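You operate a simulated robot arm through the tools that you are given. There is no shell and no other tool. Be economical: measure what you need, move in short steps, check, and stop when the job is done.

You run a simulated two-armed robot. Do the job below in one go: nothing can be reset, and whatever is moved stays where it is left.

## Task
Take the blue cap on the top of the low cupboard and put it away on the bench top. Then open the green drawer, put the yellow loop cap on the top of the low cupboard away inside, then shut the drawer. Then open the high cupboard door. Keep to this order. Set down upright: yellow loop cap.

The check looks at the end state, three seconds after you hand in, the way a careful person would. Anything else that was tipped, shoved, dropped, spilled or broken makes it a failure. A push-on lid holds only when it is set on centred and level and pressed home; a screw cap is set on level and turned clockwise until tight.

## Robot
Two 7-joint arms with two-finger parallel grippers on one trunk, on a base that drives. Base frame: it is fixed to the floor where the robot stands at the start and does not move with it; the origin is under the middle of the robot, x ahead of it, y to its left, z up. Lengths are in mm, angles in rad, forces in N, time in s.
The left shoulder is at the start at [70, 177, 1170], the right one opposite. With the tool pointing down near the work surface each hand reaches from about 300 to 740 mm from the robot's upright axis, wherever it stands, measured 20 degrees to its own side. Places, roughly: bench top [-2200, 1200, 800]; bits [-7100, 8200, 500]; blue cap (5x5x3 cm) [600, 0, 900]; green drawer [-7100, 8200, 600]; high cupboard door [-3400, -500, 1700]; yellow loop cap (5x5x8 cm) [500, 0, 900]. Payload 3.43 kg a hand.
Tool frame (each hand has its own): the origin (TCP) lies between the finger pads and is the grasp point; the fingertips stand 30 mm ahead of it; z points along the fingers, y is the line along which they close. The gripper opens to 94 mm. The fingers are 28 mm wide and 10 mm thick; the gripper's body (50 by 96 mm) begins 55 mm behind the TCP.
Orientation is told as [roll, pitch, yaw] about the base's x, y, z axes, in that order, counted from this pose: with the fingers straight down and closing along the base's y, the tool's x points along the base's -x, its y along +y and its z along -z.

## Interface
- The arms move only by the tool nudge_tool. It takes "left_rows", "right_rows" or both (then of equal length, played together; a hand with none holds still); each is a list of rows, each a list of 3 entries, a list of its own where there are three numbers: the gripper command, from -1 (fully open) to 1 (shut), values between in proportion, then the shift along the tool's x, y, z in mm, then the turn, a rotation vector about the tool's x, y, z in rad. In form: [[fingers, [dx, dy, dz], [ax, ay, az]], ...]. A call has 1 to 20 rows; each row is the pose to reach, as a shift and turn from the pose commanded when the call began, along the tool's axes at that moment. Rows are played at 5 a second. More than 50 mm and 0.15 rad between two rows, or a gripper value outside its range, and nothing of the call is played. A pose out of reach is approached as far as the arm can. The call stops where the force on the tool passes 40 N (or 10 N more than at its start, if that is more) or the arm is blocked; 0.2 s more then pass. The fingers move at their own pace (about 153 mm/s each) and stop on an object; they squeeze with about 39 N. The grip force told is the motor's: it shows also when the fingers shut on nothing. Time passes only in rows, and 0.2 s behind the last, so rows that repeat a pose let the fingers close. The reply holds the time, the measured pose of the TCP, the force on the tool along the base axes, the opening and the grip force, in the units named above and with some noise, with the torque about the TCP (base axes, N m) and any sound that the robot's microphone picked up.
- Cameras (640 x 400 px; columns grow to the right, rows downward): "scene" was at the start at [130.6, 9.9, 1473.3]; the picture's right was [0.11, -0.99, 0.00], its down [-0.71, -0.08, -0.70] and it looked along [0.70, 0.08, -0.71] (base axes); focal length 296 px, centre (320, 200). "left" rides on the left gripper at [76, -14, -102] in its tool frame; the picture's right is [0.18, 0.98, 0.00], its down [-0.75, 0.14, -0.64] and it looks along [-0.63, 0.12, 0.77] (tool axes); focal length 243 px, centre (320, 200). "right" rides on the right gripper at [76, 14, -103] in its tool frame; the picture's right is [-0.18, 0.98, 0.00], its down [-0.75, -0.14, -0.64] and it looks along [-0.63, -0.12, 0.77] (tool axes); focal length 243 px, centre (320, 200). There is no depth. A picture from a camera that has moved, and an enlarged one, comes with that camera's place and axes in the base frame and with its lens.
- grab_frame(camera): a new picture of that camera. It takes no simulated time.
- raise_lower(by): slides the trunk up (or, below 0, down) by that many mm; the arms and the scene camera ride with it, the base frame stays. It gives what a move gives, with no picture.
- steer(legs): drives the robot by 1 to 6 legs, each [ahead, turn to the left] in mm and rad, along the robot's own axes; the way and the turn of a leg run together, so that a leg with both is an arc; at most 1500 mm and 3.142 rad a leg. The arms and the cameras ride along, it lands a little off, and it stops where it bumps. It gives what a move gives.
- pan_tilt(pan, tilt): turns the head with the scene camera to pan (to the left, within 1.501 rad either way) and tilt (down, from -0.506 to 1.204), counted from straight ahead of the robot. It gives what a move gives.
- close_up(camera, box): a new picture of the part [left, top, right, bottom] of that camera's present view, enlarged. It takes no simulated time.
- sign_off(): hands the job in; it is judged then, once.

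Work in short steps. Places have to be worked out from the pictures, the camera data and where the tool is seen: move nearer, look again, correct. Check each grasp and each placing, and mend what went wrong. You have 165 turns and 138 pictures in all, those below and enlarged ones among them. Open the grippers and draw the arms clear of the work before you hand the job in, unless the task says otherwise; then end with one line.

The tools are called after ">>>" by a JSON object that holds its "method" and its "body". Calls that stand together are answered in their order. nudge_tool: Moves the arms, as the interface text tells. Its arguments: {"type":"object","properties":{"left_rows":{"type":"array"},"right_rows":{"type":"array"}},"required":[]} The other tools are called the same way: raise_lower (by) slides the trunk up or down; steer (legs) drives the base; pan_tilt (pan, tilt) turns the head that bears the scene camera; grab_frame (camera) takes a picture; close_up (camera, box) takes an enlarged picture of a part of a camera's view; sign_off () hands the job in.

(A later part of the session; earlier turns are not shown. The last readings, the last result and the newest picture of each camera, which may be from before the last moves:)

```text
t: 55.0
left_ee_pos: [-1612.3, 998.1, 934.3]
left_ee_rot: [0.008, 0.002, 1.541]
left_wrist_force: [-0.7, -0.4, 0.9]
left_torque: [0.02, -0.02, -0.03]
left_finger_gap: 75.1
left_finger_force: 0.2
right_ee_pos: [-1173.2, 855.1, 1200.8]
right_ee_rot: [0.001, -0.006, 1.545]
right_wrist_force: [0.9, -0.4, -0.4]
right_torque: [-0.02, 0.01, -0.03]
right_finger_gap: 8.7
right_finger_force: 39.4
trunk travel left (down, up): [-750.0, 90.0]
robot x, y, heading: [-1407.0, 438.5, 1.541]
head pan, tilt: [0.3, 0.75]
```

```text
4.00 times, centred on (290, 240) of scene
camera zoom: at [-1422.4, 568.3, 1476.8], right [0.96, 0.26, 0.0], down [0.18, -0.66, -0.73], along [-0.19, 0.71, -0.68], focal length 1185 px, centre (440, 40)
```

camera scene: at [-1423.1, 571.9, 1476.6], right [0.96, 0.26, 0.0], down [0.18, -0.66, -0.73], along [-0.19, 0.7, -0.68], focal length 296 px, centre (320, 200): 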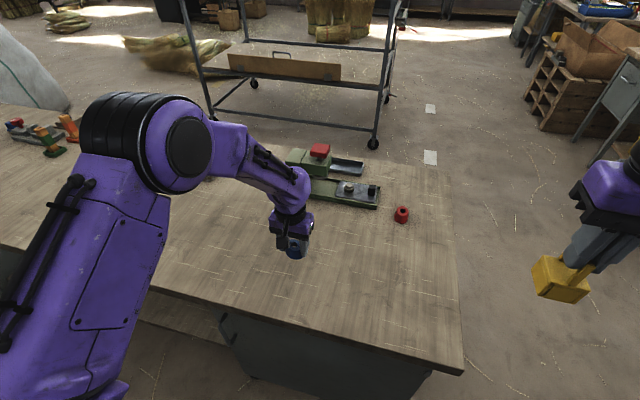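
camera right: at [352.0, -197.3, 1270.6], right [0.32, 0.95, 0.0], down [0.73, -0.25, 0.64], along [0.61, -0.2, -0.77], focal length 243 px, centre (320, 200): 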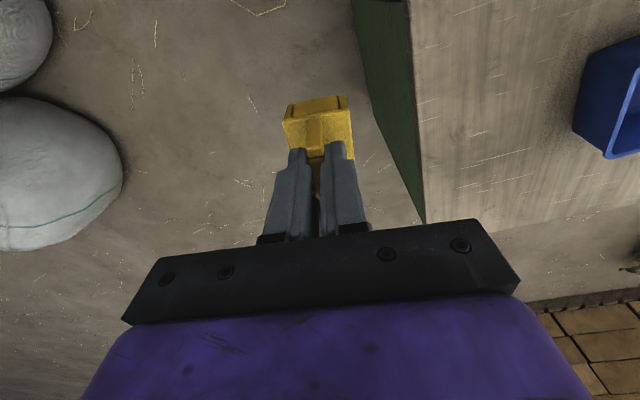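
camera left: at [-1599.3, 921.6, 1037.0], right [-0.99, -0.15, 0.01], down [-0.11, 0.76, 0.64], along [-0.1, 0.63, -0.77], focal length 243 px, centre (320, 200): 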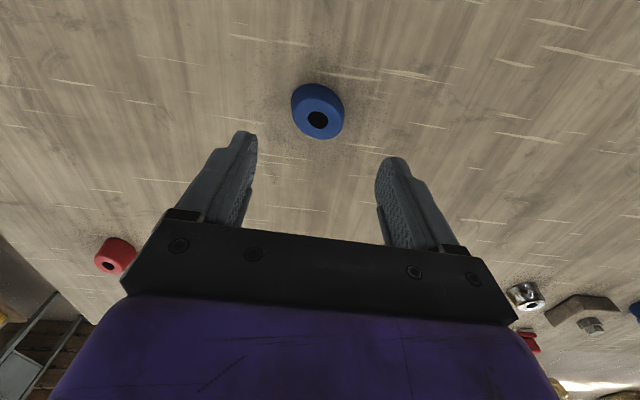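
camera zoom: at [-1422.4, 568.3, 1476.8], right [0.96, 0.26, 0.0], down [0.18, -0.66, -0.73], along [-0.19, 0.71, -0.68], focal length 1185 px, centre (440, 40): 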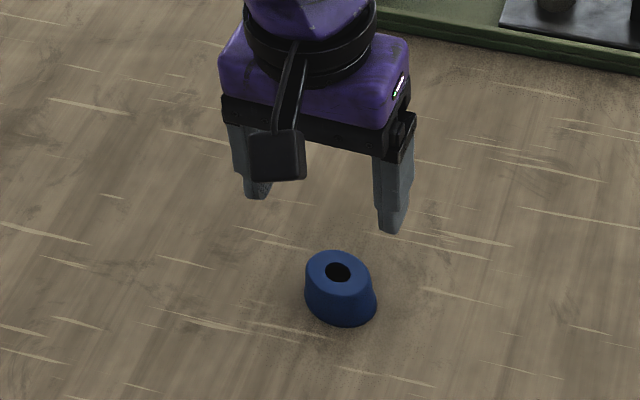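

The blue cap stands on the bench. I'll raise and tuck the left hand, then survey the way to the drawer at [-7100, 8200].

>>> {"method": "nudge_tool", "body": {"left_rows": [[-0.6, [0, 0, -50], [0, 0, 0]], [-0.6, [0, 0, -100], [0, 0, 0]], [-0.6, [0, 0, -150], [0, 0, 0]], [-0.6, [0, 0, -200], [0, 0, 0]], [-0.6, [20, 0, -240], [0, 0, 0]], [-0.6, [60, 20, -260], [0, 0, 0]], [-0.6, [100, 30, -260], [0, 0, 0]], [-0.6, [140, 40, -260], [0, 0, 0]]]}}

>>> {"method": "pan_tilt", "body": {"pan": 0.7, "tilt": 0.2}}

>>> {"method": "grab_frame", "body": {"camera": "scene"}}

>>> {"method": "pan_tilt", "body": {"pan": -0.4, "tilt": 0.3}}

>>> {"method": "grab_frame", "body": {"camera": "scene"}}

```text
t: 56.8
left_ee_pos: [-1659.8, 859.7, 1194.3]
left_ee_rot: [0.004, -0.001, 1.54]
left_wrist_force: [1.2, 1.2, -0.4]
left_torque: [0.0, -0.06, -0.01]
left_finger_gap: 75.4
left_finger_force: 0.0
right_ee_pos: [-1178.2, 856.2, 1200.6]
right_ee_rot: [-0.001, -0.005, 1.546]
right_wrist_force: [-0.1, -0.1, -0.5]
right_torque: [0.05, -0.04, -0.01]
right_finger_gap: 8.7
right_finger_force: 38.7
trunk travel left (down, up): [-750.0, 90.0]
robot x, y, heading: [-1402.7, 438.7, 1.538]
head pan, tilt: [0.3, 0.75]
```

```text
t: 57.8
left_ee_pos: [-1655.3, 861.5, 1193.3]
left_ee_rot: [0.005, 0.004, 1.541]
left_wrist_force: [-1.6, -0.8, -0.3]
left_torque: [0.05, 0.01, 0.01]
left_finger_gap: 75.1
left_finger_force: 0.1
right_ee_pos: [-1174.1, 856.8, 1200.8]
right_ee_rot: [0.0, -0.002, 1.544]
right_wrist_force: [-0.2, -0.3, 0.1]
right_torque: [0.05, 0.0, 0.02]
right_finger_gap: 8.9
right_finger_force: 39.3
trunk travel left (down, up): [-750.0, 90.0]
robot x, y, heading: [-1402.6, 441.6, 1.536]
head pan, tilt: [0.7, 0.201]
```

```text
106 pictures are left
camera scene: at [-1459.0, 563.8, 1526.3], right [0.79, 0.62, 0.0], down [0.12, -0.16, -0.98], along [-0.61, 0.77, -0.2], focal length 296 px, centre (320, 200)
```

scene: 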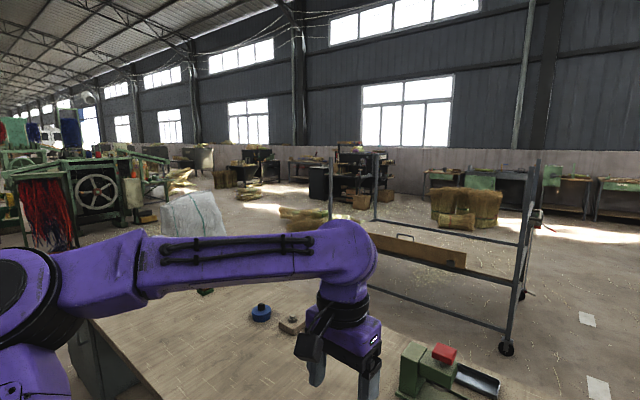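

```text
t: 59.1
left_ee_pos: [-1656.8, 860.9, 1192.1]
left_ee_rot: [0.005, 0.005, 1.541]
left_wrist_force: [-0.4, -0.1, -0.2]
left_torque: [0.02, 0.01, -0.02]
left_finger_gap: 75.1
left_finger_force: 0.0
right_ee_pos: [-1173.2, 855.9, 1200.8]
right_ee_rot: [-0.001, -0.004, 1.544]
right_wrist_force: [0.1, 0.1, -1.0]
right_torque: [-0.01, -0.04, 0.04]
right_finger_gap: 8.8
right_finger_force: 39.0
trunk travel left (down, up): [-750.0, 90.0]
robot x, y, heading: [-1399.1, 440.7, 1.537]
head pan, tilt: [-0.4, 0.3]
```

```text
105 pictures are left
camera scene: at [-1362.2, 575.2, 1517.1], right [0.91, -0.42, 0.0], down [-0.12, -0.27, -0.96], along [0.4, 0.87, -0.3], focal length 296 px, centre (320, 200)
```

scene: 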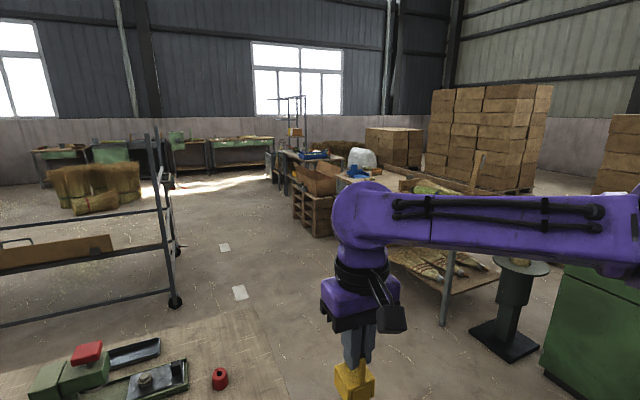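

From the views, there's a corridor around x≈-600 between the bench end and the tables, and a rack at x -2800…-1550, y 2900…3900. I'll go round the bench's near end: face +x, drive 800, turn left, then drive north.

>>> {"method": "steer", "body": {"legs": [[0, -1.538]]}}

>>> {"method": "steer", "body": {"legs": [[800, 0]]}}

>>> {"method": "steer", "body": {"legs": [[0, 1.57]]}}

>>> {"method": "pan_tilt", "body": {"pan": 0.0, "tilt": 0.5}}

>>> {"method": "grab_frame", "body": {"camera": "scene"}}

```text
t: 63.3
left_ee_pos: [-985.8, 702.5, 1193.2]
left_ee_rot: [0.005, 0.002, -0.009]
left_wrist_force: [-0.2, -0.7, 0.2]
left_torque: [0.0, -0.02, -0.01]
left_finger_gap: 75.1
left_finger_force: 0.1
right_ee_pos: [-981.1, 220.2, 1199.9]
right_ee_rot: [0.0, -0.004, -0.004]
right_wrist_force: [-1.1, 1.2, 0.1]
right_torque: [0.02, 0.0, -0.01]
right_finger_gap: 8.8
right_finger_force: 39.2
trunk travel left (down, up): [-750.0, 90.0]
robot x, y, heading: [-1402.4, 439.2, -0.012]
head pan, tilt: [-0.4, 0.3]
```

```text
t: 67.6
left_ee_pos: [-192.6, 698.8, 1192.8]
left_ee_rot: [0.004, 0.002, -0.001]
left_wrist_force: [0.4, 0.3, 0.2]
left_torque: [0.05, -0.01, -0.06]
left_finger_gap: 75.2
left_finger_force: 0.0
right_ee_pos: [-184.1, 216.1, 1200.7]
right_ee_rot: [0.003, -0.006, 0.002]
right_wrist_force: [0.4, -0.6, -0.5]
right_torque: [0.01, 0.04, 0.0]
right_finger_gap: 8.9
right_finger_force: 39.0
trunk travel left (down, up): [-750.0, 90.0]
robot x, y, heading: [-606.9, 434.6, -0.011]
head pan, tilt: [-0.4, 0.3]
```

```text
t: 71.8
left_ee_pos: [-873.4, 845.8, 1193.0]
left_ee_rot: [0.008, 0.002, 1.575]
left_wrist_force: [0.7, -0.5, -0.2]
left_torque: [0.0, 0.01, -0.01]
left_finger_gap: 75.3
left_finger_force: 0.1
right_ee_pos: [-392.3, 857.6, 1200.9]
right_ee_rot: [0.002, -0.006, 1.578]
right_wrist_force: [0.2, -0.3, -0.8]
right_torque: [0.03, -0.02, 0.0]
right_finger_gap: 8.9
right_finger_force: 39.3
trunk travel left (down, up): [-750.0, 90.0]
robot x, y, heading: [-612.1, 434.0, 1.572]
head pan, tilt: [-0.4, 0.3]
```

```text
t: 72.7
left_ee_pos: [-874.8, 845.1, 1193.4]
left_ee_rot: [0.006, 0.001, 1.574]
left_wrist_force: [0.5, 0.2, 0.2]
left_torque: [-0.02, 0.0, 0.03]
left_finger_gap: 75.1
left_finger_force: 0.1
right_ee_pos: [-391.9, 857.2, 1200.4]
right_ee_rot: [0.003, -0.006, 1.577]
right_wrist_force: [-0.1, 0.5, 0.1]
right_torque: [-0.04, 0.02, -0.02]
right_finger_gap: 8.9
right_finger_force: 39.1
trunk travel left (down, up): [-750.0, 90.0]
robot x, y, heading: [-604.9, 432.5, 1.568]
head pan, tilt: [0.0, 0.499]
```

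```text
104 pictures are left
camera scene: at [-607.2, 574.9, 1498.7], right [1.0, 0.0, 0.0], down [0.0, -0.48, -0.88], along [0.0, 0.88, -0.48], focal length 296 px, centre (320, 200)
```

scene: 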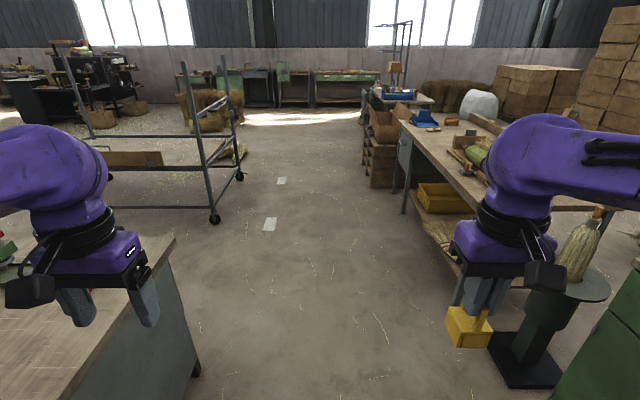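

The corridor is clear. Let me enlarge the area behind the rack, as there is straw near my way.

>>> {"method": "close_up", "body": {"camera": "scene", "box": [0, 30, 320, 230]}}

```text
2.00 times, centred on (160, 130) of scene
camera zoom: at [-607.2, 574.9, 1498.7], right [1.0, 0.0, 0.0], down [0.0, -0.48, -0.88], along [0.0, 0.88, -0.48], focal length 592 px, centre (640, 340)
```

zoom: 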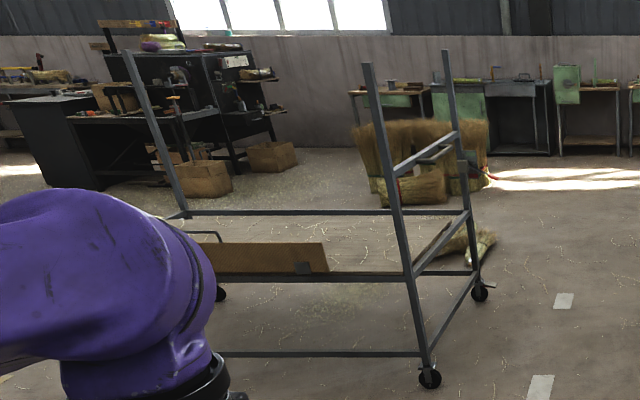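

The straw bundle lies behind the rack, so I'll take the lane between the bench and the rack (y≈2170) instead. Driving north 1720 mm, then facing -x.

>>> {"method": "steer", "body": {"legs": [[1500, 0], [230, 0]]}}

>>> {"method": "steer", "body": {"legs": [[0, 1.57]]}}

>>> {"method": "pan_tilt", "body": {"pan": -0.1, "tilt": 0.45}}

>>> {"method": "grab_frame", "body": {"camera": "scene"}}

```text
t: 81.5
left_ee_pos: [-900.5, 2578.6, 1193.4]
left_ee_rot: [0.008, 0.003, 1.592]
left_wrist_force: [0.1, 0.2, -0.4]
left_torque: [0.01, -0.01, 0.02]
left_finger_gap: 75.1
left_finger_force: 0.2
right_ee_pos: [-419.1, 2597.4, 1201.2]
right_ee_rot: [0.004, -0.004, 1.596]
right_wrist_force: [0.2, 0.0, -0.3]
right_torque: [-0.04, 0.01, 0.0]
right_finger_gap: 8.7
right_finger_force: 39.5
trunk travel left (down, up): [-750.0, 90.0]
robot x, y, heading: [-627.1, 2172.5, 1.591]
head pan, tilt: [0.0, 0.499]
```

```text
t: 85.7
left_ee_pos: [-1034.5, 1896.2, 1193.2]
left_ee_rot: [0.008, 0.001, -3.118]
left_wrist_force: [0.8, -0.1, 0.3]
left_torque: [0.0, 0.0, -0.01]
left_finger_gap: 75.1
left_finger_force: 0.1
right_ee_pos: [-1053.9, 2376.0, 1199.8]
right_ee_rot: [0.004, -0.004, -3.112]
right_wrist_force: [-0.8, -0.8, -0.4]
right_torque: [0.0, -0.02, -0.01]
right_finger_gap: 8.9
right_finger_force: 38.7
trunk travel left (down, up): [-750.0, 90.0]
robot x, y, heading: [-624.9, 2165.2, -3.122]
head pan, tilt: [0.0, 0.499]
```

```text
t: 86.4
left_ee_pos: [-1033.1, 1895.5, 1193.6]
left_ee_rot: [0.007, 0.002, -3.116]
left_wrist_force: [-0.7, 0.8, 0.6]
left_torque: [0.05, 0.05, 0.01]
left_finger_gap: 74.9
left_finger_force: 0.0
right_ee_pos: [-1053.6, 2377.2, 1200.0]
right_ee_rot: [0.002, -0.006, -3.113]
right_wrist_force: [0.7, 0.1, 0.0]
right_torque: [-0.01, 0.0, 0.01]
right_finger_gap: 8.8
right_finger_force: 38.8
trunk travel left (down, up): [-750.0, 90.0]
robot x, y, heading: [-626.8, 2172.2, -3.123]
head pan, tilt: [-0.099, 0.45]
```

```text
102 pictures are left
camera scene: at [-767.8, 2177.7, 1503.1], right [0.08, 1.0, 0.0], down [0.43, -0.03, -0.9], along [-0.9, 0.07, -0.44], focal length 296 px, centre (320, 200)
```

scene: 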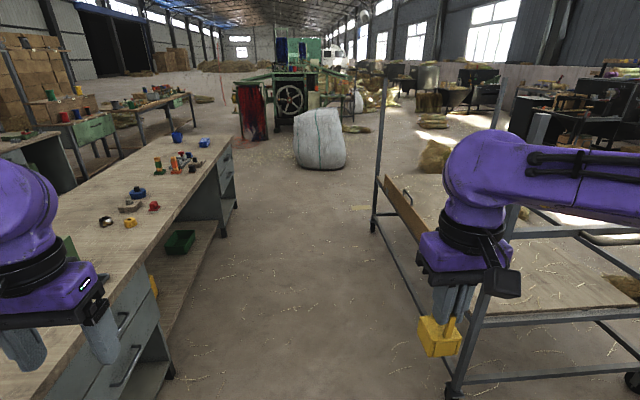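

The lane is clear between the bench rear (y≈1460) and the rack front (y≈2910); the white bag is at x≈-4700. I'll drive 3100 mm along it, turn right and look.

>>> {"method": "steer", "body": {"legs": [[1500, 0], [1500, 0], [100, 0]]}}

>>> {"method": "steer", "body": {"legs": [[0, -1.3]]}}

>>> {"method": "pan_tilt", "body": {"pan": 0.1, "tilt": 0.35}}

>>> {"method": "grab_frame", "body": {"camera": "scene"}}

```text
t: 101.6
left_ee_pos: [-4137.8, 1817.0, 1194.9]
left_ee_rot: [0.006, 0.001, -3.124]
left_wrist_force: [0.9, -0.3, 1.2]
left_torque: [0.0, 0.02, -0.01]
left_finger_gap: 75.0
left_finger_force: 0.1
right_ee_pos: [-4154.8, 2297.1, 1201.0]
right_ee_rot: [0.001, -0.005, -3.121]
right_wrist_force: [-0.8, 0.3, -0.6]
right_torque: [0.01, 0.01, -0.03]
right_finger_gap: 9.0
right_finger_force: 39.1
trunk travel left (down, up): [-750.0, 90.0]
robot x, y, heading: [-3732.3, 2088.5, -3.126]
head pan, tilt: [-0.099, 0.45]
```

```text
t: 105.2
left_ee_pos: [-4098.9, 2414.6, 1193.0]
left_ee_rot: [0.007, 0.002, 1.849]
left_wrist_force: [0.1, 0.6, 0.3]
left_torque: [0.0, -0.03, -0.01]
left_finger_gap: 75.3
left_finger_force: 0.1
right_ee_pos: [-3638.5, 2556.9, 1200.5]
right_ee_rot: [0.0, -0.005, 1.854]
right_wrist_force: [-0.4, 0.4, 0.3]
right_torque: [0.01, -0.01, 0.01]
right_finger_gap: 9.1
right_finger_force: 39.3
trunk travel left (down, up): [-750.0, 90.0]
robot x, y, heading: [-3729.3, 2089.9, 1.847]
head pan, tilt: [-0.099, 0.45]
```

```text
t: 106.0
left_ee_pos: [-4098.8, 2414.3, 1193.0]
left_ee_rot: [0.007, 0.004, 1.849]
left_wrist_force: [-0.2, -0.1, -0.6]
left_torque: [0.06, 0.01, 0.02]
left_finger_gap: 75.2
left_finger_force: 0.1
right_ee_pos: [-3639.2, 2555.6, 1201.0]
right_ee_rot: [0.002, -0.004, 1.854]
right_wrist_force: [-0.3, -0.6, -0.4]
right_torque: [-0.01, -0.02, 0.0]
right_finger_gap: 8.7
right_finger_force: 38.6
trunk travel left (down, up): [-750.0, 90.0]
robot x, y, heading: [-3731.2, 2086.1, 1.848]
head pan, tilt: [0.099, 0.351]
```

```text
101 pictures are left
camera scene: at [-3777.2, 2225.9, 1512.3], right [0.93, 0.37, 0.0], down [0.13, -0.32, -0.94], along [-0.34, 0.87, -0.34], focal length 296 px, centre (320, 200)
```

scene: 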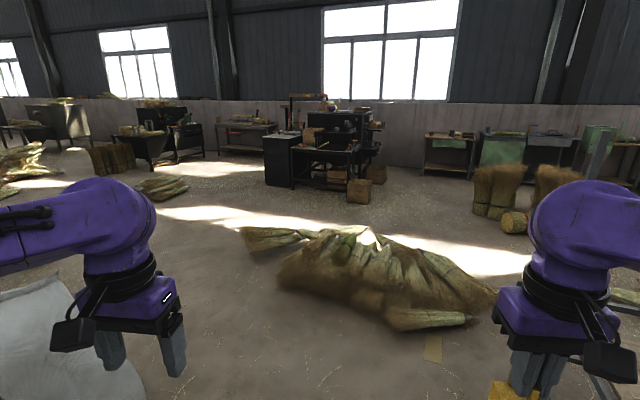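

A straw heap lies straight ahead, roughly x -5600…-3200, y 3850…5000. I'll enlarge where the drawer should be (around column 280, row 134).

>>> {"method": "close_up", "body": {"camera": "scene", "box": [200, 80, 400, 205]}}

>>> {"method": "pan_tilt", "body": {"pan": 0.9, "tilt": 0.5}}

>>> {"method": "grab_frame", "body": {"camera": "scene"}}

```text
3.20 times, centred on (300, 142) of scene
camera zoom: at [-3777.2, 2225.9, 1512.3], right [0.93, 0.37, 0.0], down [0.13, -0.32, -0.94], along [-0.34, 0.87, -0.34], focal length 948 px, centre (384, 384)
```

zoom: 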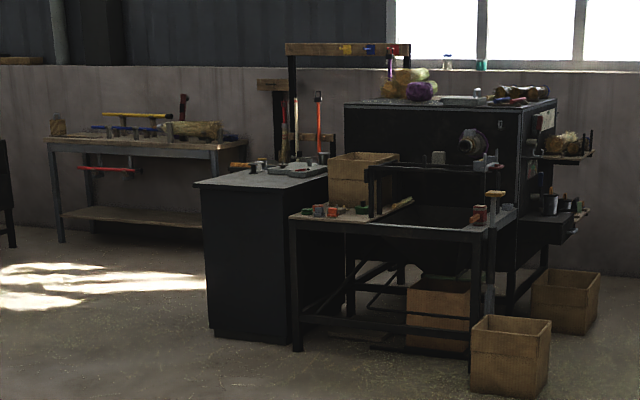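

```text
t: 107.1
left_ee_pos: [-4099.4, 2415.0, 1193.2]
left_ee_rot: [0.007, 0.002, 1.849]
left_wrist_force: [-0.3, -0.7, -0.6]
left_torque: [-0.01, 0.0, -0.03]
left_finger_gap: 75.4
left_finger_force: 0.0
right_ee_pos: [-3638.1, 2556.1, 1199.6]
right_ee_rot: [0.004, -0.006, 1.853]
right_wrist_force: [-0.6, -0.1, -0.3]
right_torque: [0.01, 0.03, -0.02]
right_finger_gap: 9.1
right_finger_force: 38.6
trunk travel left (down, up): [-750.0, 90.0]
robot x, y, heading: [-3731.4, 2091.8, 1.849]
head pan, tilt: [0.901, 0.499]
```

```text
99 pictures are left
camera scene: at [-3827.3, 2174.3, 1498.7], right [0.39, 0.92, 0.0], down [0.44, -0.18, -0.88], along [-0.81, 0.34, -0.48], focal length 296 px, centre (320, 200)
```

scene: 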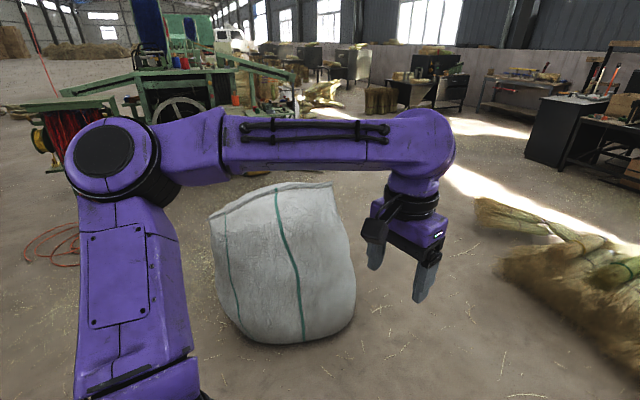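

The drawer should be at the far wall, hidden behind the black cabinet (left-front corner ≈[-6490, 6570]). I'll pass between the bag (y<2850) and the straw heap (y>3900): drive 1330 on this heading, then turn to -x.

>>> {"method": "steer", "body": {"legs": [[1320, 0]]}}

>>> {"method": "steer", "body": {"legs": [[0, 1.27]]}}

>>> {"method": "pan_tilt", "body": {"pan": -0.3, "tilt": 0.5}}

>>> {"method": "grab_frame", "body": {"camera": "scene"}}

```text
t: 113.6
left_ee_pos: [-4443.8, 3671.0, 1192.4]
left_ee_rot: [0.008, 0.003, 1.84]
left_wrist_force: [-0.2, 0.3, 0.8]
left_torque: [-0.01, 0.02, -0.01]
left_finger_gap: 75.0
left_finger_force: 0.0
right_ee_pos: [-3981.6, 3810.1, 1200.7]
right_ee_rot: [0.002, -0.004, 1.846]
right_wrist_force: [-0.3, 0.3, 0.7]
right_torque: [0.02, 0.02, -0.02]
right_finger_gap: 8.9
right_finger_force: 39.1
trunk travel left (down, up): [-750.0, 90.0]
robot x, y, heading: [-4079.9, 3346.7, 1.836]
head pan, tilt: [0.901, 0.499]
```

```text
t: 117.1
left_ee_pos: [-4505.1, 3100.8, 1194.0]
left_ee_rot: [0.006, 0.003, 3.09]
left_wrist_force: [-0.2, -0.1, 0.4]
left_torque: [-0.02, 0.01, -0.01]
left_finger_gap: 75.0
left_finger_force: 0.1
right_ee_pos: [-4490.3, 3582.8, 1200.3]
right_ee_rot: [0.002, -0.006, 3.094]
right_wrist_force: [-0.3, 0.0, -0.5]
right_torque: [-0.02, 0.0, 0.01]
right_finger_gap: 9.0
right_finger_force: 38.7
trunk travel left (down, up): [-750.0, 90.0]
robot x, y, heading: [-4079.6, 3343.6, 3.092]
head pan, tilt: [0.901, 0.499]
```

```text
t: 118.5
left_ee_pos: [-4505.8, 3100.8, 1193.7]
left_ee_rot: [0.008, 0.001, 3.089]
left_wrist_force: [0.3, -0.5, -0.1]
left_torque: [0.01, 0.01, 0.02]
left_finger_gap: 75.3
left_finger_force: 0.0
right_ee_pos: [-4489.4, 3582.1, 1200.7]
right_ee_rot: [0.001, -0.006, 3.092]
right_wrist_force: [0.1, -0.2, -0.6]
right_torque: [0.02, 0.05, 0.06]
right_finger_gap: 9.1
right_finger_force: 38.7
trunk travel left (down, up): [-750.0, 90.0]
robot x, y, heading: [-4075.6, 3343.8, 3.088]
head pan, tilt: [-0.3, 0.499]
```

```text
98 pictures are left
camera scene: at [-4213.6, 3379.5, 1498.7], right [0.35, 0.94, 0.0], down [0.45, -0.17, -0.88], along [-0.82, 0.31, -0.48], focal length 296 px, centre (320, 200)
```

scene: 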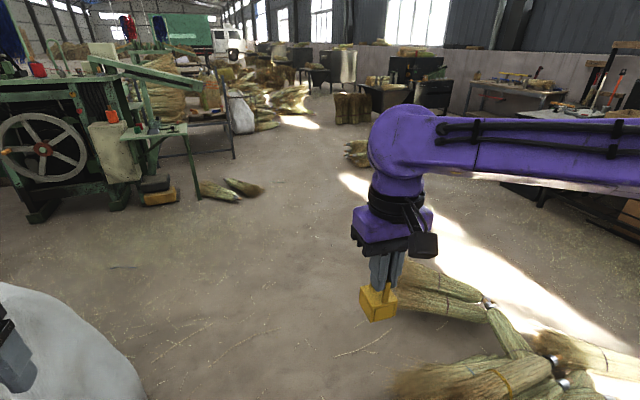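

The way on is free. I'll drive 1900 mm along -x, then turn right toward the drawer wall and look.

>>> {"method": "steer", "body": {"legs": [[1500, 0], [400, 0]]}}

>>> {"method": "steer", "body": {"legs": [[0, -1.2]]}}

>>> {"method": "pan_tilt", "body": {"pan": 0.0, "tilt": 0.35}}

>>> {"method": "grab_frame", "body": {"camera": "scene"}}

```text
t: 128.0
left_ee_pos: [-6395.9, 3217.2, 1193.8]
left_ee_rot: [0.007, 0.001, 3.081]
left_wrist_force: [0.8, 0.8, 0.3]
left_torque: [-0.03, 0.02, -0.02]
left_finger_gap: 75.2
left_finger_force: 0.1
right_ee_pos: [-6376.2, 3698.0, 1201.9]
right_ee_rot: [0.002, -0.006, 3.082]
right_wrist_force: [-1.0, -0.7, -1.3]
right_torque: [-0.01, 0.01, -0.01]
right_finger_gap: 8.8
right_finger_force: 38.9
trunk travel left (down, up): [-750.0, 90.0]
robot x, y, heading: [-5970.2, 3458.5, 3.074]
head pan, tilt: [-0.3, 0.499]
```

```text
t: 131.4
left_ee_pos: [-6343.8, 3774.4, 1193.6]
left_ee_rot: [0.006, 0.004, 1.868]
left_wrist_force: [0.3, -0.2, -0.7]
left_torque: [0.02, 0.0, 0.06]
left_finger_gap: 75.1
left_finger_force: 0.0
right_ee_pos: [-5886.3, 3924.1, 1200.9]
right_ee_rot: [0.001, -0.005, 1.871]
right_wrist_force: [0.8, -0.5, -0.5]
right_torque: [-0.01, -0.02, -0.02]
right_finger_gap: 9.0
right_finger_force: 38.8
trunk travel left (down, up): [-750.0, 90.0]
robot x, y, heading: [-5968.5, 3459.2, 1.863]
head pan, tilt: [-0.3, 0.499]
```

```text
t: 132.2
left_ee_pos: [-6343.4, 3774.6, 1192.8]
left_ee_rot: [0.006, 0.002, 1.867]
left_wrist_force: [-0.5, -0.7, -0.2]
left_torque: [0.01, 0.01, 0.0]
left_finger_gap: 75.1
left_finger_force: 0.2
right_ee_pos: [-5884.4, 3923.7, 1199.8]
right_ee_rot: [0.001, -0.005, 1.87]
right_wrist_force: [0.3, -0.2, 0.8]
right_torque: [-0.02, 0.02, 0.0]
right_finger_gap: 8.6
right_finger_force: 39.5
trunk travel left (down, up): [-750.0, 90.0]
robot x, y, heading: [-5965.7, 3455.0, 1.868]
head pan, tilt: [0.0, 0.351]
```

```text
97 pictures are left
camera scene: at [-6008.7, 3595.0, 1512.3], right [0.96, 0.29, 0.0], down [0.1, -0.33, -0.94], along [-0.27, 0.9, -0.34], focal length 296 px, centre (320, 200)
```

scene: 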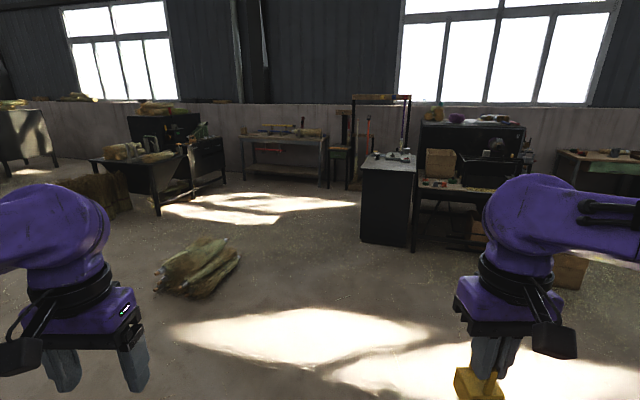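

Something small and green stands at about (340,152), where the drawer should be. I'll enlarge it.

>>> {"method": "close_up", "body": {"camera": "scene", "box": [280, 85, 430, 205]}}

```text
3.33 times, centred on (355, 145) of scene
camera zoom: at [-6008.7, 3595.0, 1512.3], right [0.96, 0.29, 0.0], down [0.1, -0.33, -0.94], along [-0.27, 0.9, -0.34], focal length 987 px, centre (203, 383)
```

zoom: 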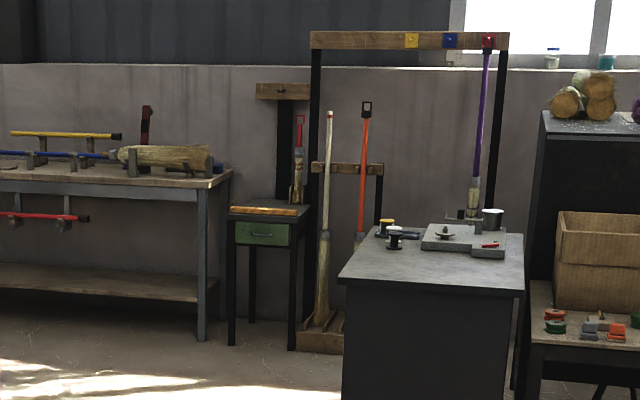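

It's a small stand with a green drawer with a bar handle: front y≈8170, centre x≈-7075, handle z≈570. I'll drive to about (-7020, 6400), then face the wall.

>>> {"method": "steer", "body": {"legs": [[0, 0.05], [1500, 0], [1500, 0], [100, 0]]}}

>>> {"method": "steer", "body": {"legs": [[0, -0.34]]}}

>>> {"method": "pan_tilt", "body": {"pan": 0.0, "tilt": 0.45}}

>>> {"method": "grab_frame", "body": {"camera": "scene"}}

```text
t: 147.7
left_ee_pos: [-7408.5, 6631.7, 1194.0]
left_ee_rot: [0.008, 0.003, 1.924]
left_wrist_force: [0.2, -0.3, 1.0]
left_torque: [0.0, -0.02, -0.04]
left_finger_gap: 75.2
left_finger_force: 0.2
right_ee_pos: [-6960.1, 6807.0, 1201.5]
right_ee_rot: [0.003, -0.008, 1.925]
right_wrist_force: [0.3, -0.9, -0.9]
right_torque: [-0.02, -0.01, -0.01]
right_finger_gap: 8.6
right_finger_force: 39.3
trunk travel left (down, up): [-750.0, 90.0]
robot x, y, heading: [-7013.6, 6336.3, 1.921]
head pan, tilt: [0.0, 0.351]
```

```text
t: 149.1
left_ee_pos: [-7290.0, 6746.5, 1193.5]
left_ee_rot: [0.007, 0.001, 1.585]
left_wrist_force: [-0.1, -0.6, -1.6]
left_torque: [0.02, 0.0, 0.02]
left_finger_gap: 74.9
left_finger_force: 0.0
right_ee_pos: [-6808.5, 6762.9, 1200.7]
right_ee_rot: [-0.001, -0.006, 1.588]
right_wrist_force: [0.2, -0.6, 0.2]
right_torque: [0.01, -0.03, -0.02]
right_finger_gap: 8.8
right_finger_force: 38.9
trunk travel left (down, up): [-750.0, 90.0]
robot x, y, heading: [-7015.9, 6336.8, 1.585]
head pan, tilt: [0.0, 0.351]
```

```text
t: 149.8
left_ee_pos: [-7288.9, 6746.3, 1193.3]
left_ee_rot: [0.008, 0.001, 1.584]
left_wrist_force: [0.2, 0.1, -0.1]
left_torque: [-0.01, 0.04, 0.01]
left_finger_gap: 75.4
left_finger_force: 0.0
right_ee_pos: [-6806.6, 6762.8, 1201.1]
right_ee_rot: [0.001, -0.005, 1.59]
right_wrist_force: [0.3, -0.1, 0.7]
right_torque: [0.0, 0.01, 0.0]
right_finger_gap: 8.4
right_finger_force: 38.9
trunk travel left (down, up): [-750.0, 90.0]
robot x, y, heading: [-7018.1, 6334.1, 1.585]
head pan, tilt: [0.0, 0.45]
```

```text
95 pictures are left
camera scene: at [-7017.9, 6479.6, 1503.2], right [1.0, 0.01, 0.0], down [0.01, -0.43, -0.9], along [-0.01, 0.9, -0.43], focal length 296 px, centre (320, 200)
```

scene: 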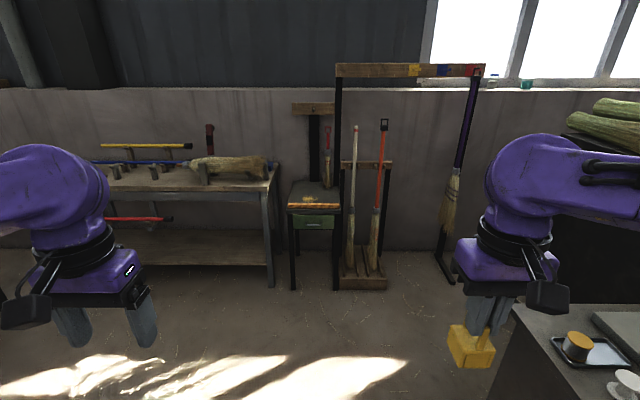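

Stand front y≈8135, centre x≈-7070, handle near [-7080, 8105, 555]. I'll drive up to y≈7420 with a slight left correction.

>>> {"method": "steer", "body": {"legs": [[0, 0.03], [1085, 0], [0, -0.045]]}}

>>> {"method": "pan_tilt", "body": {"pan": 0.0, "tilt": 0.9}}

>>> {"method": "grab_frame", "body": {"camera": "scene"}}

```text
t: 156.2
left_ee_pos: [-7316.2, 7853.4, 1192.2]
left_ee_rot: [0.006, 0.002, 1.553]
left_wrist_force: [0.3, 0.8, 0.2]
left_torque: [-0.04, 0.02, -0.01]
left_finger_gap: 75.4
left_finger_force: 0.0
right_ee_pos: [-6835.0, 7855.3, 1201.4]
right_ee_rot: [0.002, -0.007, 1.557]
right_wrist_force: [-0.7, 1.0, -0.2]
right_torque: [-0.02, -0.04, -0.03]
right_finger_gap: 8.8
right_finger_force: 39.2
trunk travel left (down, up): [-750.0, 90.0]
robot x, y, heading: [-7056.3, 7433.4, 1.552]
head pan, tilt: [0.0, 0.45]
```

```text
t: 157.1
left_ee_pos: [-7313.5, 7854.6, 1192.4]
left_ee_rot: [0.009, 0.002, 1.553]
left_wrist_force: [0.0, -0.2, -0.2]
left_torque: [-0.03, 0.02, 0.0]
left_finger_gap: 75.1
left_finger_force: 0.1
right_ee_pos: [-6832.2, 7856.3, 1200.7]
right_ee_rot: [0.003, -0.006, 1.558]
right_wrist_force: [0.3, -0.1, -0.3]
right_torque: [0.03, 0.02, 0.0]
right_finger_gap: 8.7
right_finger_force: 39.3
trunk travel left (down, up): [-750.0, 90.0]
robot x, y, heading: [-7057.3, 7435.2, 1.545]
head pan, tilt: [0.0, 0.901]
```

```text
94 pictures are left
camera scene: at [-7051.3, 7562.0, 1464.9], right [1.0, -0.02, 0.0], down [-0.02, -0.78, -0.62], along [0.01, 0.62, -0.78], focal length 296 px, centre (320, 200)
```

scene: 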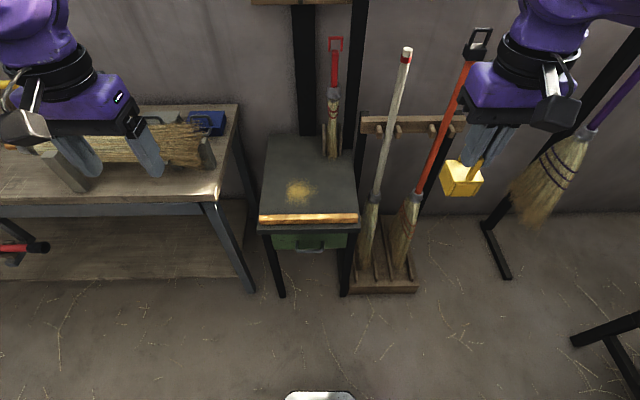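

Triangulated from two views, the handle is near [-7078, 8042, 595]. Now I'll lower the trunk 320 mm, as the space around the hands is free, and look with both cameras.

>>> {"method": "raise_lower", "body": {"by": -320}}

>>> {"method": "grab_frame", "body": {"camera": "scene"}}

>>> {"method": "grab_frame", "body": {"camera": "left"}}

```text
t: 160.3
left_ee_pos: [-7314.7, 7853.3, 873.1]
left_ee_rot: [0.007, 0.001, 1.552]
left_wrist_force: [0.2, 0.2, 0.3]
left_torque: [-0.03, 0.0, -0.01]
left_finger_gap: 75.2
left_finger_force: 0.0
right_ee_pos: [-6831.8, 7854.9, 880.9]
right_ee_rot: [0.003, -0.007, 1.557]
right_wrist_force: [0.1, -0.3, -0.6]
right_torque: [0.0, 0.0, 0.02]
right_finger_gap: 8.9
right_finger_force: 39.4
trunk travel left (down, up): [-430.0, 410.0]
robot x, y, heading: [-7053.9, 7437.8, 1.548]
head pan, tilt: [0.0, 0.901]
```

```text
93 pictures are left
camera scene: at [-7051.7, 7561.7, 1144.9], right [1.0, -0.02, 0.0], down [-0.02, -0.78, -0.62], along [0.01, 0.62, -0.78], focal length 296 px, centre (320, 200)
```

scene: 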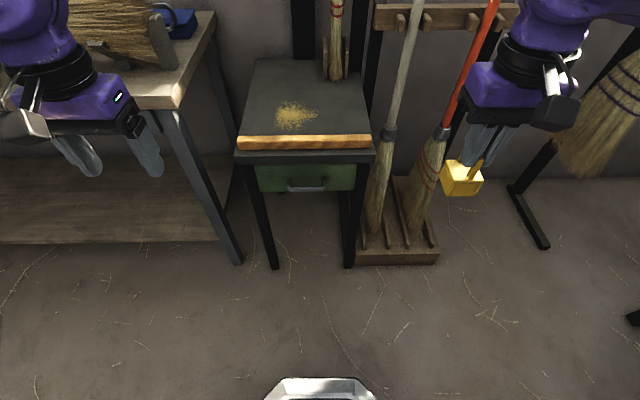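

```text
92 pictures are left
camera left: at [-7300.2, 7778.0, 975.3], right [-0.99, -0.17, 0.01], down [-0.12, 0.76, 0.64], along [-0.11, 0.63, -0.77], focal length 243 px, centre (320, 200)
```

left: 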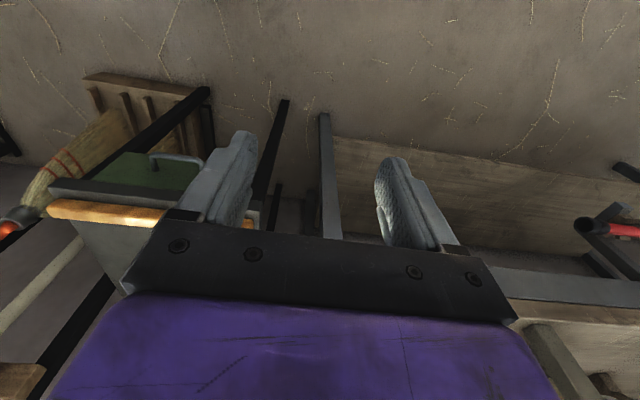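

Handle bar is at about [-7075, 8050, 575], ~100 mm wide and horizontal. I'll turn the left hand to point at the drawer with the fingers closing vertically, while coming partway.

>>> {"method": "nudge_tool", "body": {"left_rows": [[-0.2, [0, -8, 10], [-0.0806, -0.0806, 0.0806]], [-0.2, [0, -16, 20], [-0.1612, -0.1612, 0.1612]], [-0.2, [0, -24, 30], [-0.2418, -0.2418, 0.2418]], [-0.2, [0, -32, 40], [-0.3224, -0.3224, 0.3224]], [-0.2, [0, -40, 50], [-0.403, -0.403, 0.403]], [-0.2, [0, -48, 60], [-0.4836, -0.4836, 0.4836]], [-0.2, [0, -56, 70], [-0.5642, -0.5642, 0.5642]], [-0.2, [0, -64, 80], [-0.6448, -0.6448, 0.6448]], [-0.2, [0, -72, 90], [-0.7254, -0.7254, 0.7254]], [-0.2, [0, -80, 100], [-0.806, -0.806, 0.806]], [-0.2, [0, -88, 110], [-0.8866, -0.8866, 0.8866]], [-0.2, [0, -96, 120], [-0.9672, -0.9672, 0.9672]], [-0.2, [0, -104, 130], [-1.0478, -1.0478, 1.0478]], [-0.2, [0, -112, 140], [-1.1284, -1.1284, 1.1284]], [-0.2, [0, -120, 150], [-1.209, -1.209, 1.209]]]}}

>>> {"method": "grab_frame", "body": {"camera": "scene"}}

>>> {"method": "grab_frame", "body": {"camera": "left"}}

```text
t: 163.5
left_ee_pos: [-7180.5, 7873.5, 704.4]
left_ee_rot: [1.569, 0.008, -0.017]
left_wrist_force: [0.0, 0.2, -0.2]
left_torque: [-0.01, -0.02, 0.0]
left_finger_gap: 56.2
left_finger_force: 0.0
left hand out of reach, approached as far as the arm can: row 8, 9, 10, 11, 12, 13, 14, 15
right_ee_pos: [-6832.2, 7854.8, 881.1]
right_ee_rot: [0.003, -0.004, 1.558]
right_wrist_force: [1.0, -0.5, -0.7]
right_torque: [0.0, -0.01, -0.04]
right_finger_gap: 8.7
right_finger_force: 38.6
trunk travel left (down, up): [-430.0, 410.0]
robot x, y, heading: [-7053.3, 7435.4, 1.553]
head pan, tilt: [0.0, 0.901]
```

```text
91 pictures are left
camera scene: at [-7051.3, 7562.0, 1144.8], right [1.0, -0.02, 0.0], down [-0.02, -0.78, -0.62], along [0.01, 0.62, -0.78], focal length 296 px, centre (320, 200)
```

scene: 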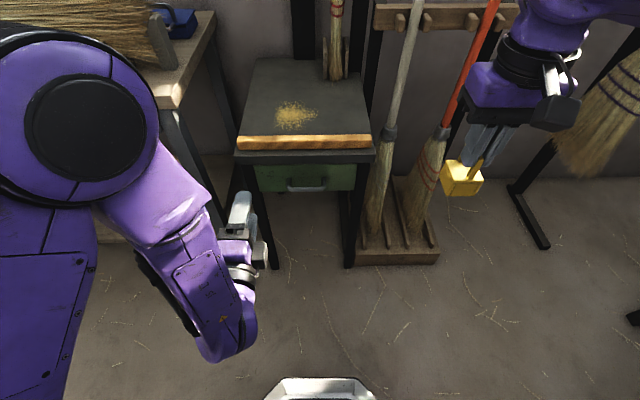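

```text
90 pictures are left
camera left: at [-7258.2, 7773.1, 690.4], right [-0.18, 0.0, 0.98], down [0.74, -0.66, 0.14], along [0.65, 0.76, 0.11], focal length 243 px, centre (320, 200)
```

left: 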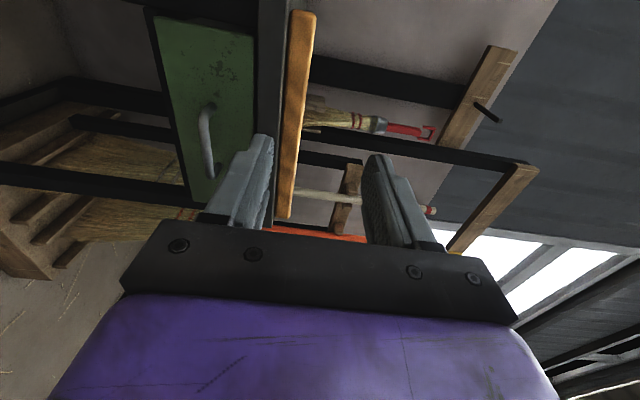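

The hand now points at the drawer with vertical closing. The left camera gives the bar near [-7076, 8062, 570]; I'll move to a pre-grasp about 90 mm in front of it.

>>> {"method": "nudge_tool", "body": {"left_rows": [[-0.2, [-20, -28, 10], [0, 0, 0]], [-0.2, [-40, -56, 20], [0, 0, 0]], [-0.2, [-60, -84, 40], [0, 0, 0]], [-0.2, [-82, -110, 60], [0, 0, 0]], [-0.2, [-104, -134, 85], [0, 0, 0]], [-0.2, [-104, -134, 100], [0, 0, 0]]]}}

>>> {"method": "grab_frame", "body": {"camera": "scene"}}

>>> {"method": "grab_frame", "body": {"camera": "left"}}

```text
t: 164.9
left_ee_pos: [-7075.4, 7971.2, 568.1]
left_ee_rot: [1.569, 0.009, -0.019]
left_wrist_force: [0.7, 0.1, -0.8]
left_torque: [-0.02, -0.02, -0.04]
left_finger_gap: 56.4
left_finger_force: 0.0
right_ee_pos: [-6832.1, 7853.8, 880.8]
right_ee_rot: [0.003, -0.008, 1.559]
right_wrist_force: [0.4, 0.5, -0.2]
right_torque: [0.01, -0.01, 0.01]
right_finger_gap: 9.0
right_finger_force: 38.1
trunk travel left (down, up): [-430.0, 410.0]
robot x, y, heading: [-7059.3, 7432.2, 1.548]
head pan, tilt: [0.0, 0.901]
```

```text
89 pictures are left
camera scene: at [-7051.6, 7561.7, 1144.8], right [1.0, -0.02, 0.0], down [-0.01, -0.78, -0.62], along [0.01, 0.62, -0.78], focal length 296 px, centre (320, 200)
```

scene: 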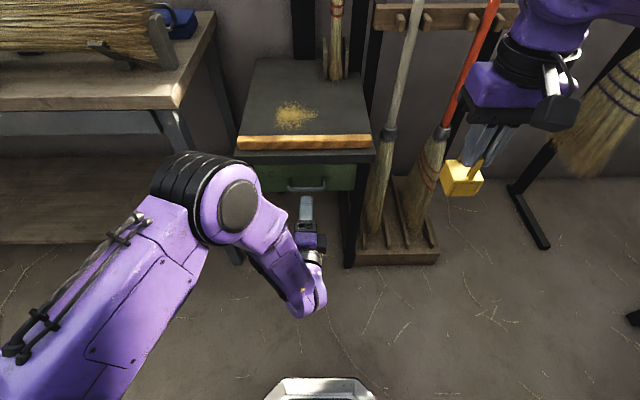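

```text
88 pictures are left
camera left: at [-7153.7, 7870.4, 554.5], right [-0.18, 0.01, 0.98], down [0.74, -0.65, 0.14], along [0.65, 0.76, 0.11], focal length 243 px, centre (320, 200)
```

left: 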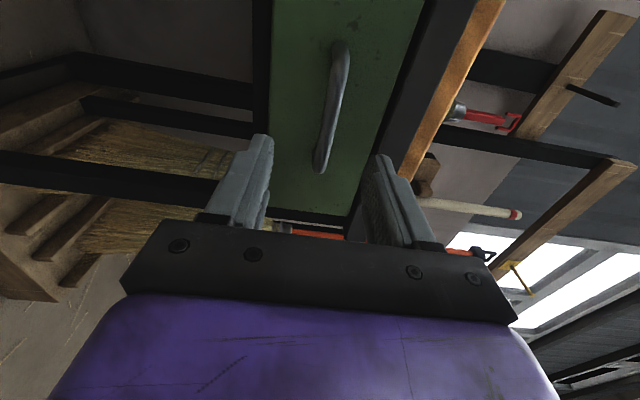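

Bar estimated at y≈8050, z≈575. I'll raise 6 mm and advance 55 mm, then look again.

>>> {"method": "nudge_tool", "body": {"left_rows": [[-0.2, [3, 6, 20], [0, 0, 0]], [-0.2, [6, 6, 40], [0, 0, 0]], [-0.2, [6, 6, 55], [0, 0, 0]]]}}

>>> {"method": "grab_frame", "body": {"camera": "left"}}

>>> {"method": "close_up", "body": {"camera": "scene", "box": [240, 130, 400, 230]}}

```text
t: 165.7
left_ee_pos: [-7080.1, 8026.5, 574.6]
left_ee_rot: [1.568, 0.009, -0.016]
left_wrist_force: [0.2, 0.1, 0.0]
left_torque: [-0.02, -0.03, 0.02]
left_finger_gap: 56.5
left_finger_force: 0.0
right_ee_pos: [-6831.6, 7856.6, 880.6]
right_ee_rot: [0.001, -0.006, 1.558]
right_wrist_force: [-1.2, 0.9, 0.2]
right_torque: [-0.02, 0.04, 0.0]
right_finger_gap: 8.5
right_finger_force: 39.2
trunk travel left (down, up): [-430.0, 410.0]
robot x, y, heading: [-7049.9, 7435.3, 1.553]
head pan, tilt: [0.0, 0.901]
```

```text
87 pictures are left
camera left: at [-7158.3, 7925.1, 560.5], right [-0.18, 0.01, 0.98], down [0.74, -0.65, 0.14], along [0.64, 0.76, 0.11], focal length 243 px, centre (320, 200)
```

left: 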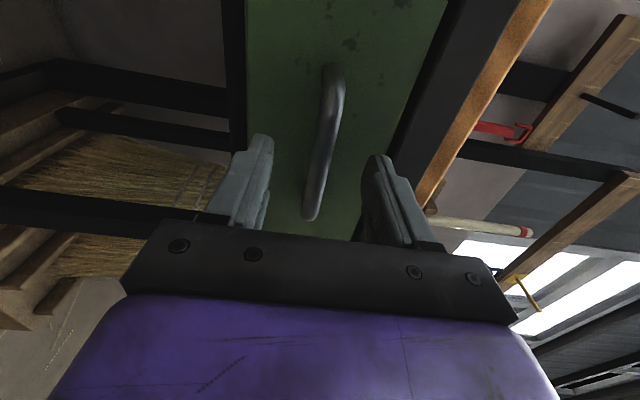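

```text
4.00 times, centred on (320, 180) of scene
camera zoom: at [-7051.5, 7561.9, 1144.8], right [1.0, -0.02, 0.0], down [-0.02, -0.78, -0.62], along [0.01, 0.62, -0.78], focal length 1185 px, centre (320, 280)
```

zoom: 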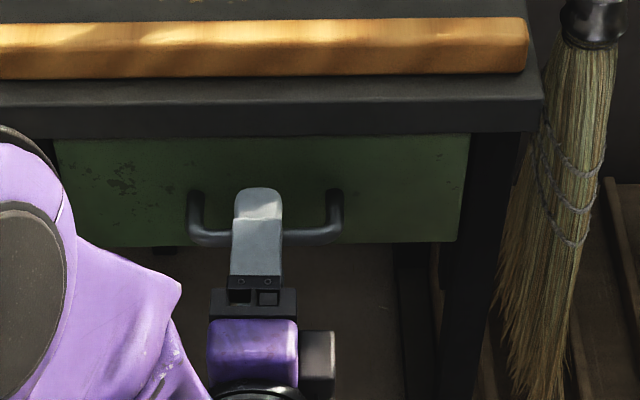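

Bar centre ≈[-7079, 8050, 574] and the drawer face is at y≈8087. I'll advance 20 mm and close on the bar.

>>> {"method": "nudge_tool", "body": {"left_rows": [[-0.2, [0, 0, 10], [0, 0, 0]], [-0.2, [0, 0, 20], [0, 0, 0]], [0.3, [0, 0, 20], [0, 0, 0]], [0.8, [0, 0, 20], [0, 0, 0]], [1, [0, 0, 20], [0, 0, 0]], [1, [0, 0, 20], [0, 0, 0]]]}}

>>> {"method": "grab_frame", "body": {"camera": "left"}}

```text
t: 167.1
left_ee_pos: [-7081.0, 8044.9, 574.0]
left_ee_rot: [1.566, 0.007, -0.016]
left_wrist_force: [0.7, -1.6, -6.4]
left_torque: [-0.03, -0.49, 0.1]
left_finger_gap: 16.4
left_finger_force: 45.4
right_ee_pos: [-6831.4, 7855.5, 879.8]
right_ee_rot: [0.002, -0.006, 1.559]
right_wrist_force: [0.2, -0.1, 0.0]
right_torque: [0.0, -0.01, 0.01]
right_finger_gap: 8.8
right_finger_force: 38.5
trunk travel left (down, up): [-430.0, 410.0]
robot x, y, heading: [-7052.5, 7432.4, 1.555]
head pan, tilt: [0.0, 0.901]
```

```text
85 pictures are left
camera left: at [-7158.5, 7945.1, 560.4], right [-0.18, 0.01, 0.98], down [0.74, -0.65, 0.14], along [0.64, 0.76, 0.11], focal length 243 px, centre (320, 200)
```

left: 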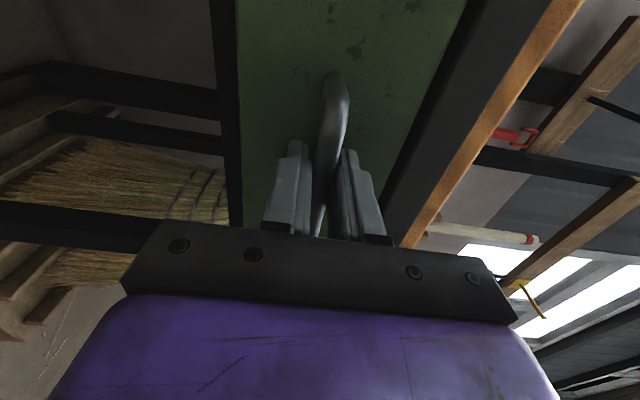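

Gripped the bar (gap 16 mm). I'll pull the drawer out gently.

>>> {"method": "nudge_tool", "body": {"left_rows": [[1, [0, -2, -10], [0, 0, 0]], [1, [0, -3, -20], [0, 0, 0]], [1, [0, -3, -35], [0, 0, 0]], [1, [0, -3, -50], [0, 0, 0]], [1, [0, -3, -65], [0, 0, 0]], [1, [0, -3, -80], [0, 0, 0]]]}}

>>> {"method": "grab_frame", "body": {"camera": "scene"}}

```text
t: 168.5
left_ee_pos: [-7080.5, 7963.1, 573.9]
left_ee_rot: [1.574, 0.007, -0.018]
left_wrist_force: [6.2, 0.3, 27.0]
left_torque: [-0.02, -0.49, 1.29]
left_finger_gap: 16.2
left_finger_force: 44.6
right_ee_pos: [-6831.3, 7851.9, 881.1]
right_ee_rot: [0.002, -0.009, 1.559]
right_wrist_force: [0.6, -0.4, 0.4]
right_torque: [0.0, 0.03, 0.02]
right_finger_gap: 8.8
right_finger_force: 38.8
trunk travel left (down, up): [-430.0, 410.0]
robot x, y, heading: [-7054.5, 7433.9, 1.554]
head pan, tilt: [0.0, 0.901]
```

```text
84 pictures are left
camera scene: at [-7050.6, 7558.6, 1145.5], right [1.0, -0.02, 0.0], down [-0.02, -0.78, -0.62], along [0.01, 0.62, -0.78], focal length 296 px, centre (320, 200)
```

scene: 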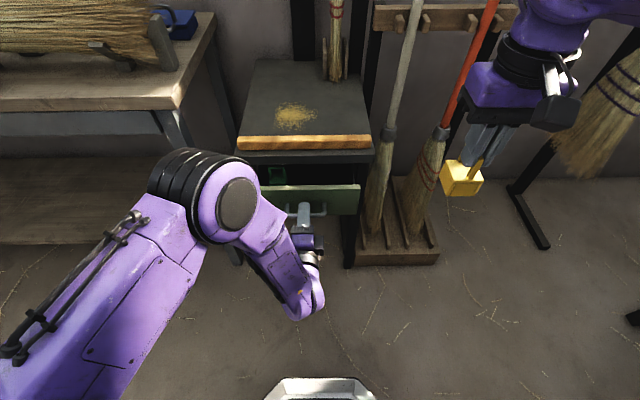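

The drawer is opening. I'll relieve the vertical load and pull another 110 mm.

>>> {"method": "nudge_tool", "body": {"left_rows": [[1, [0, 3, 0], [0, 0, 0]], [1, [0, 3, -15], [0, 0, 0]], [1, [0, 3, -30], [0, 0, 0]], [1, [0, 3, -50], [0, 0, 0]], [1, [0, 3, -70], [0, 0, 0]], [1, [0, 3, -90], [0, 0, 0]], [1, [0, 3, -110], [0, 0, 0]]]}}

>>> {"method": "grab_frame", "body": {"camera": "scene"}}

```text
t: 170.1
left_ee_pos: [-7080.7, 7854.0, 575.8]
left_ee_rot: [1.566, 0.009, -0.021]
left_wrist_force: [31.3, -1.4, -15.6]
left_torque: [-0.03, -0.63, -0.2]
left_finger_gap: 16.3
left_finger_force: 45.5
right_ee_pos: [-6829.3, 7857.0, 879.4]
right_ee_rot: [0.003, -0.005, 1.559]
right_wrist_force: [-0.2, -0.2, -0.2]
right_torque: [-0.01, -0.01, 0.02]
right_finger_gap: 8.7
right_finger_force: 39.3
trunk travel left (down, up): [-430.0, 410.0]
robot x, y, heading: [-7054.0, 7437.0, 1.551]
head pan, tilt: [0.0, 0.901]
```

```text
83 pictures are left
camera scene: at [-7048.0, 7563.0, 1144.4], right [1.0, -0.02, 0.0], down [-0.02, -0.78, -0.62], along [0.01, 0.62, -0.78], focal length 296 px, centre (320, 200)
```

scene: 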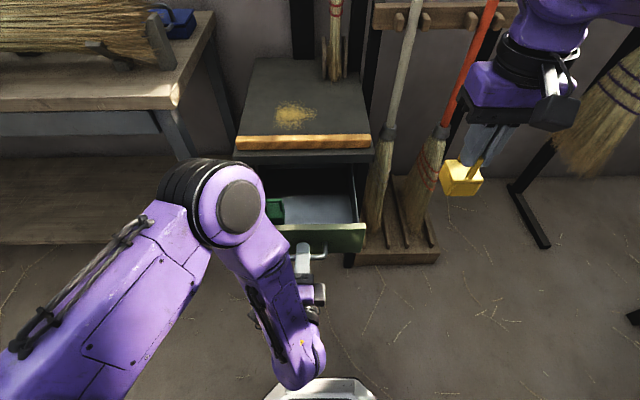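

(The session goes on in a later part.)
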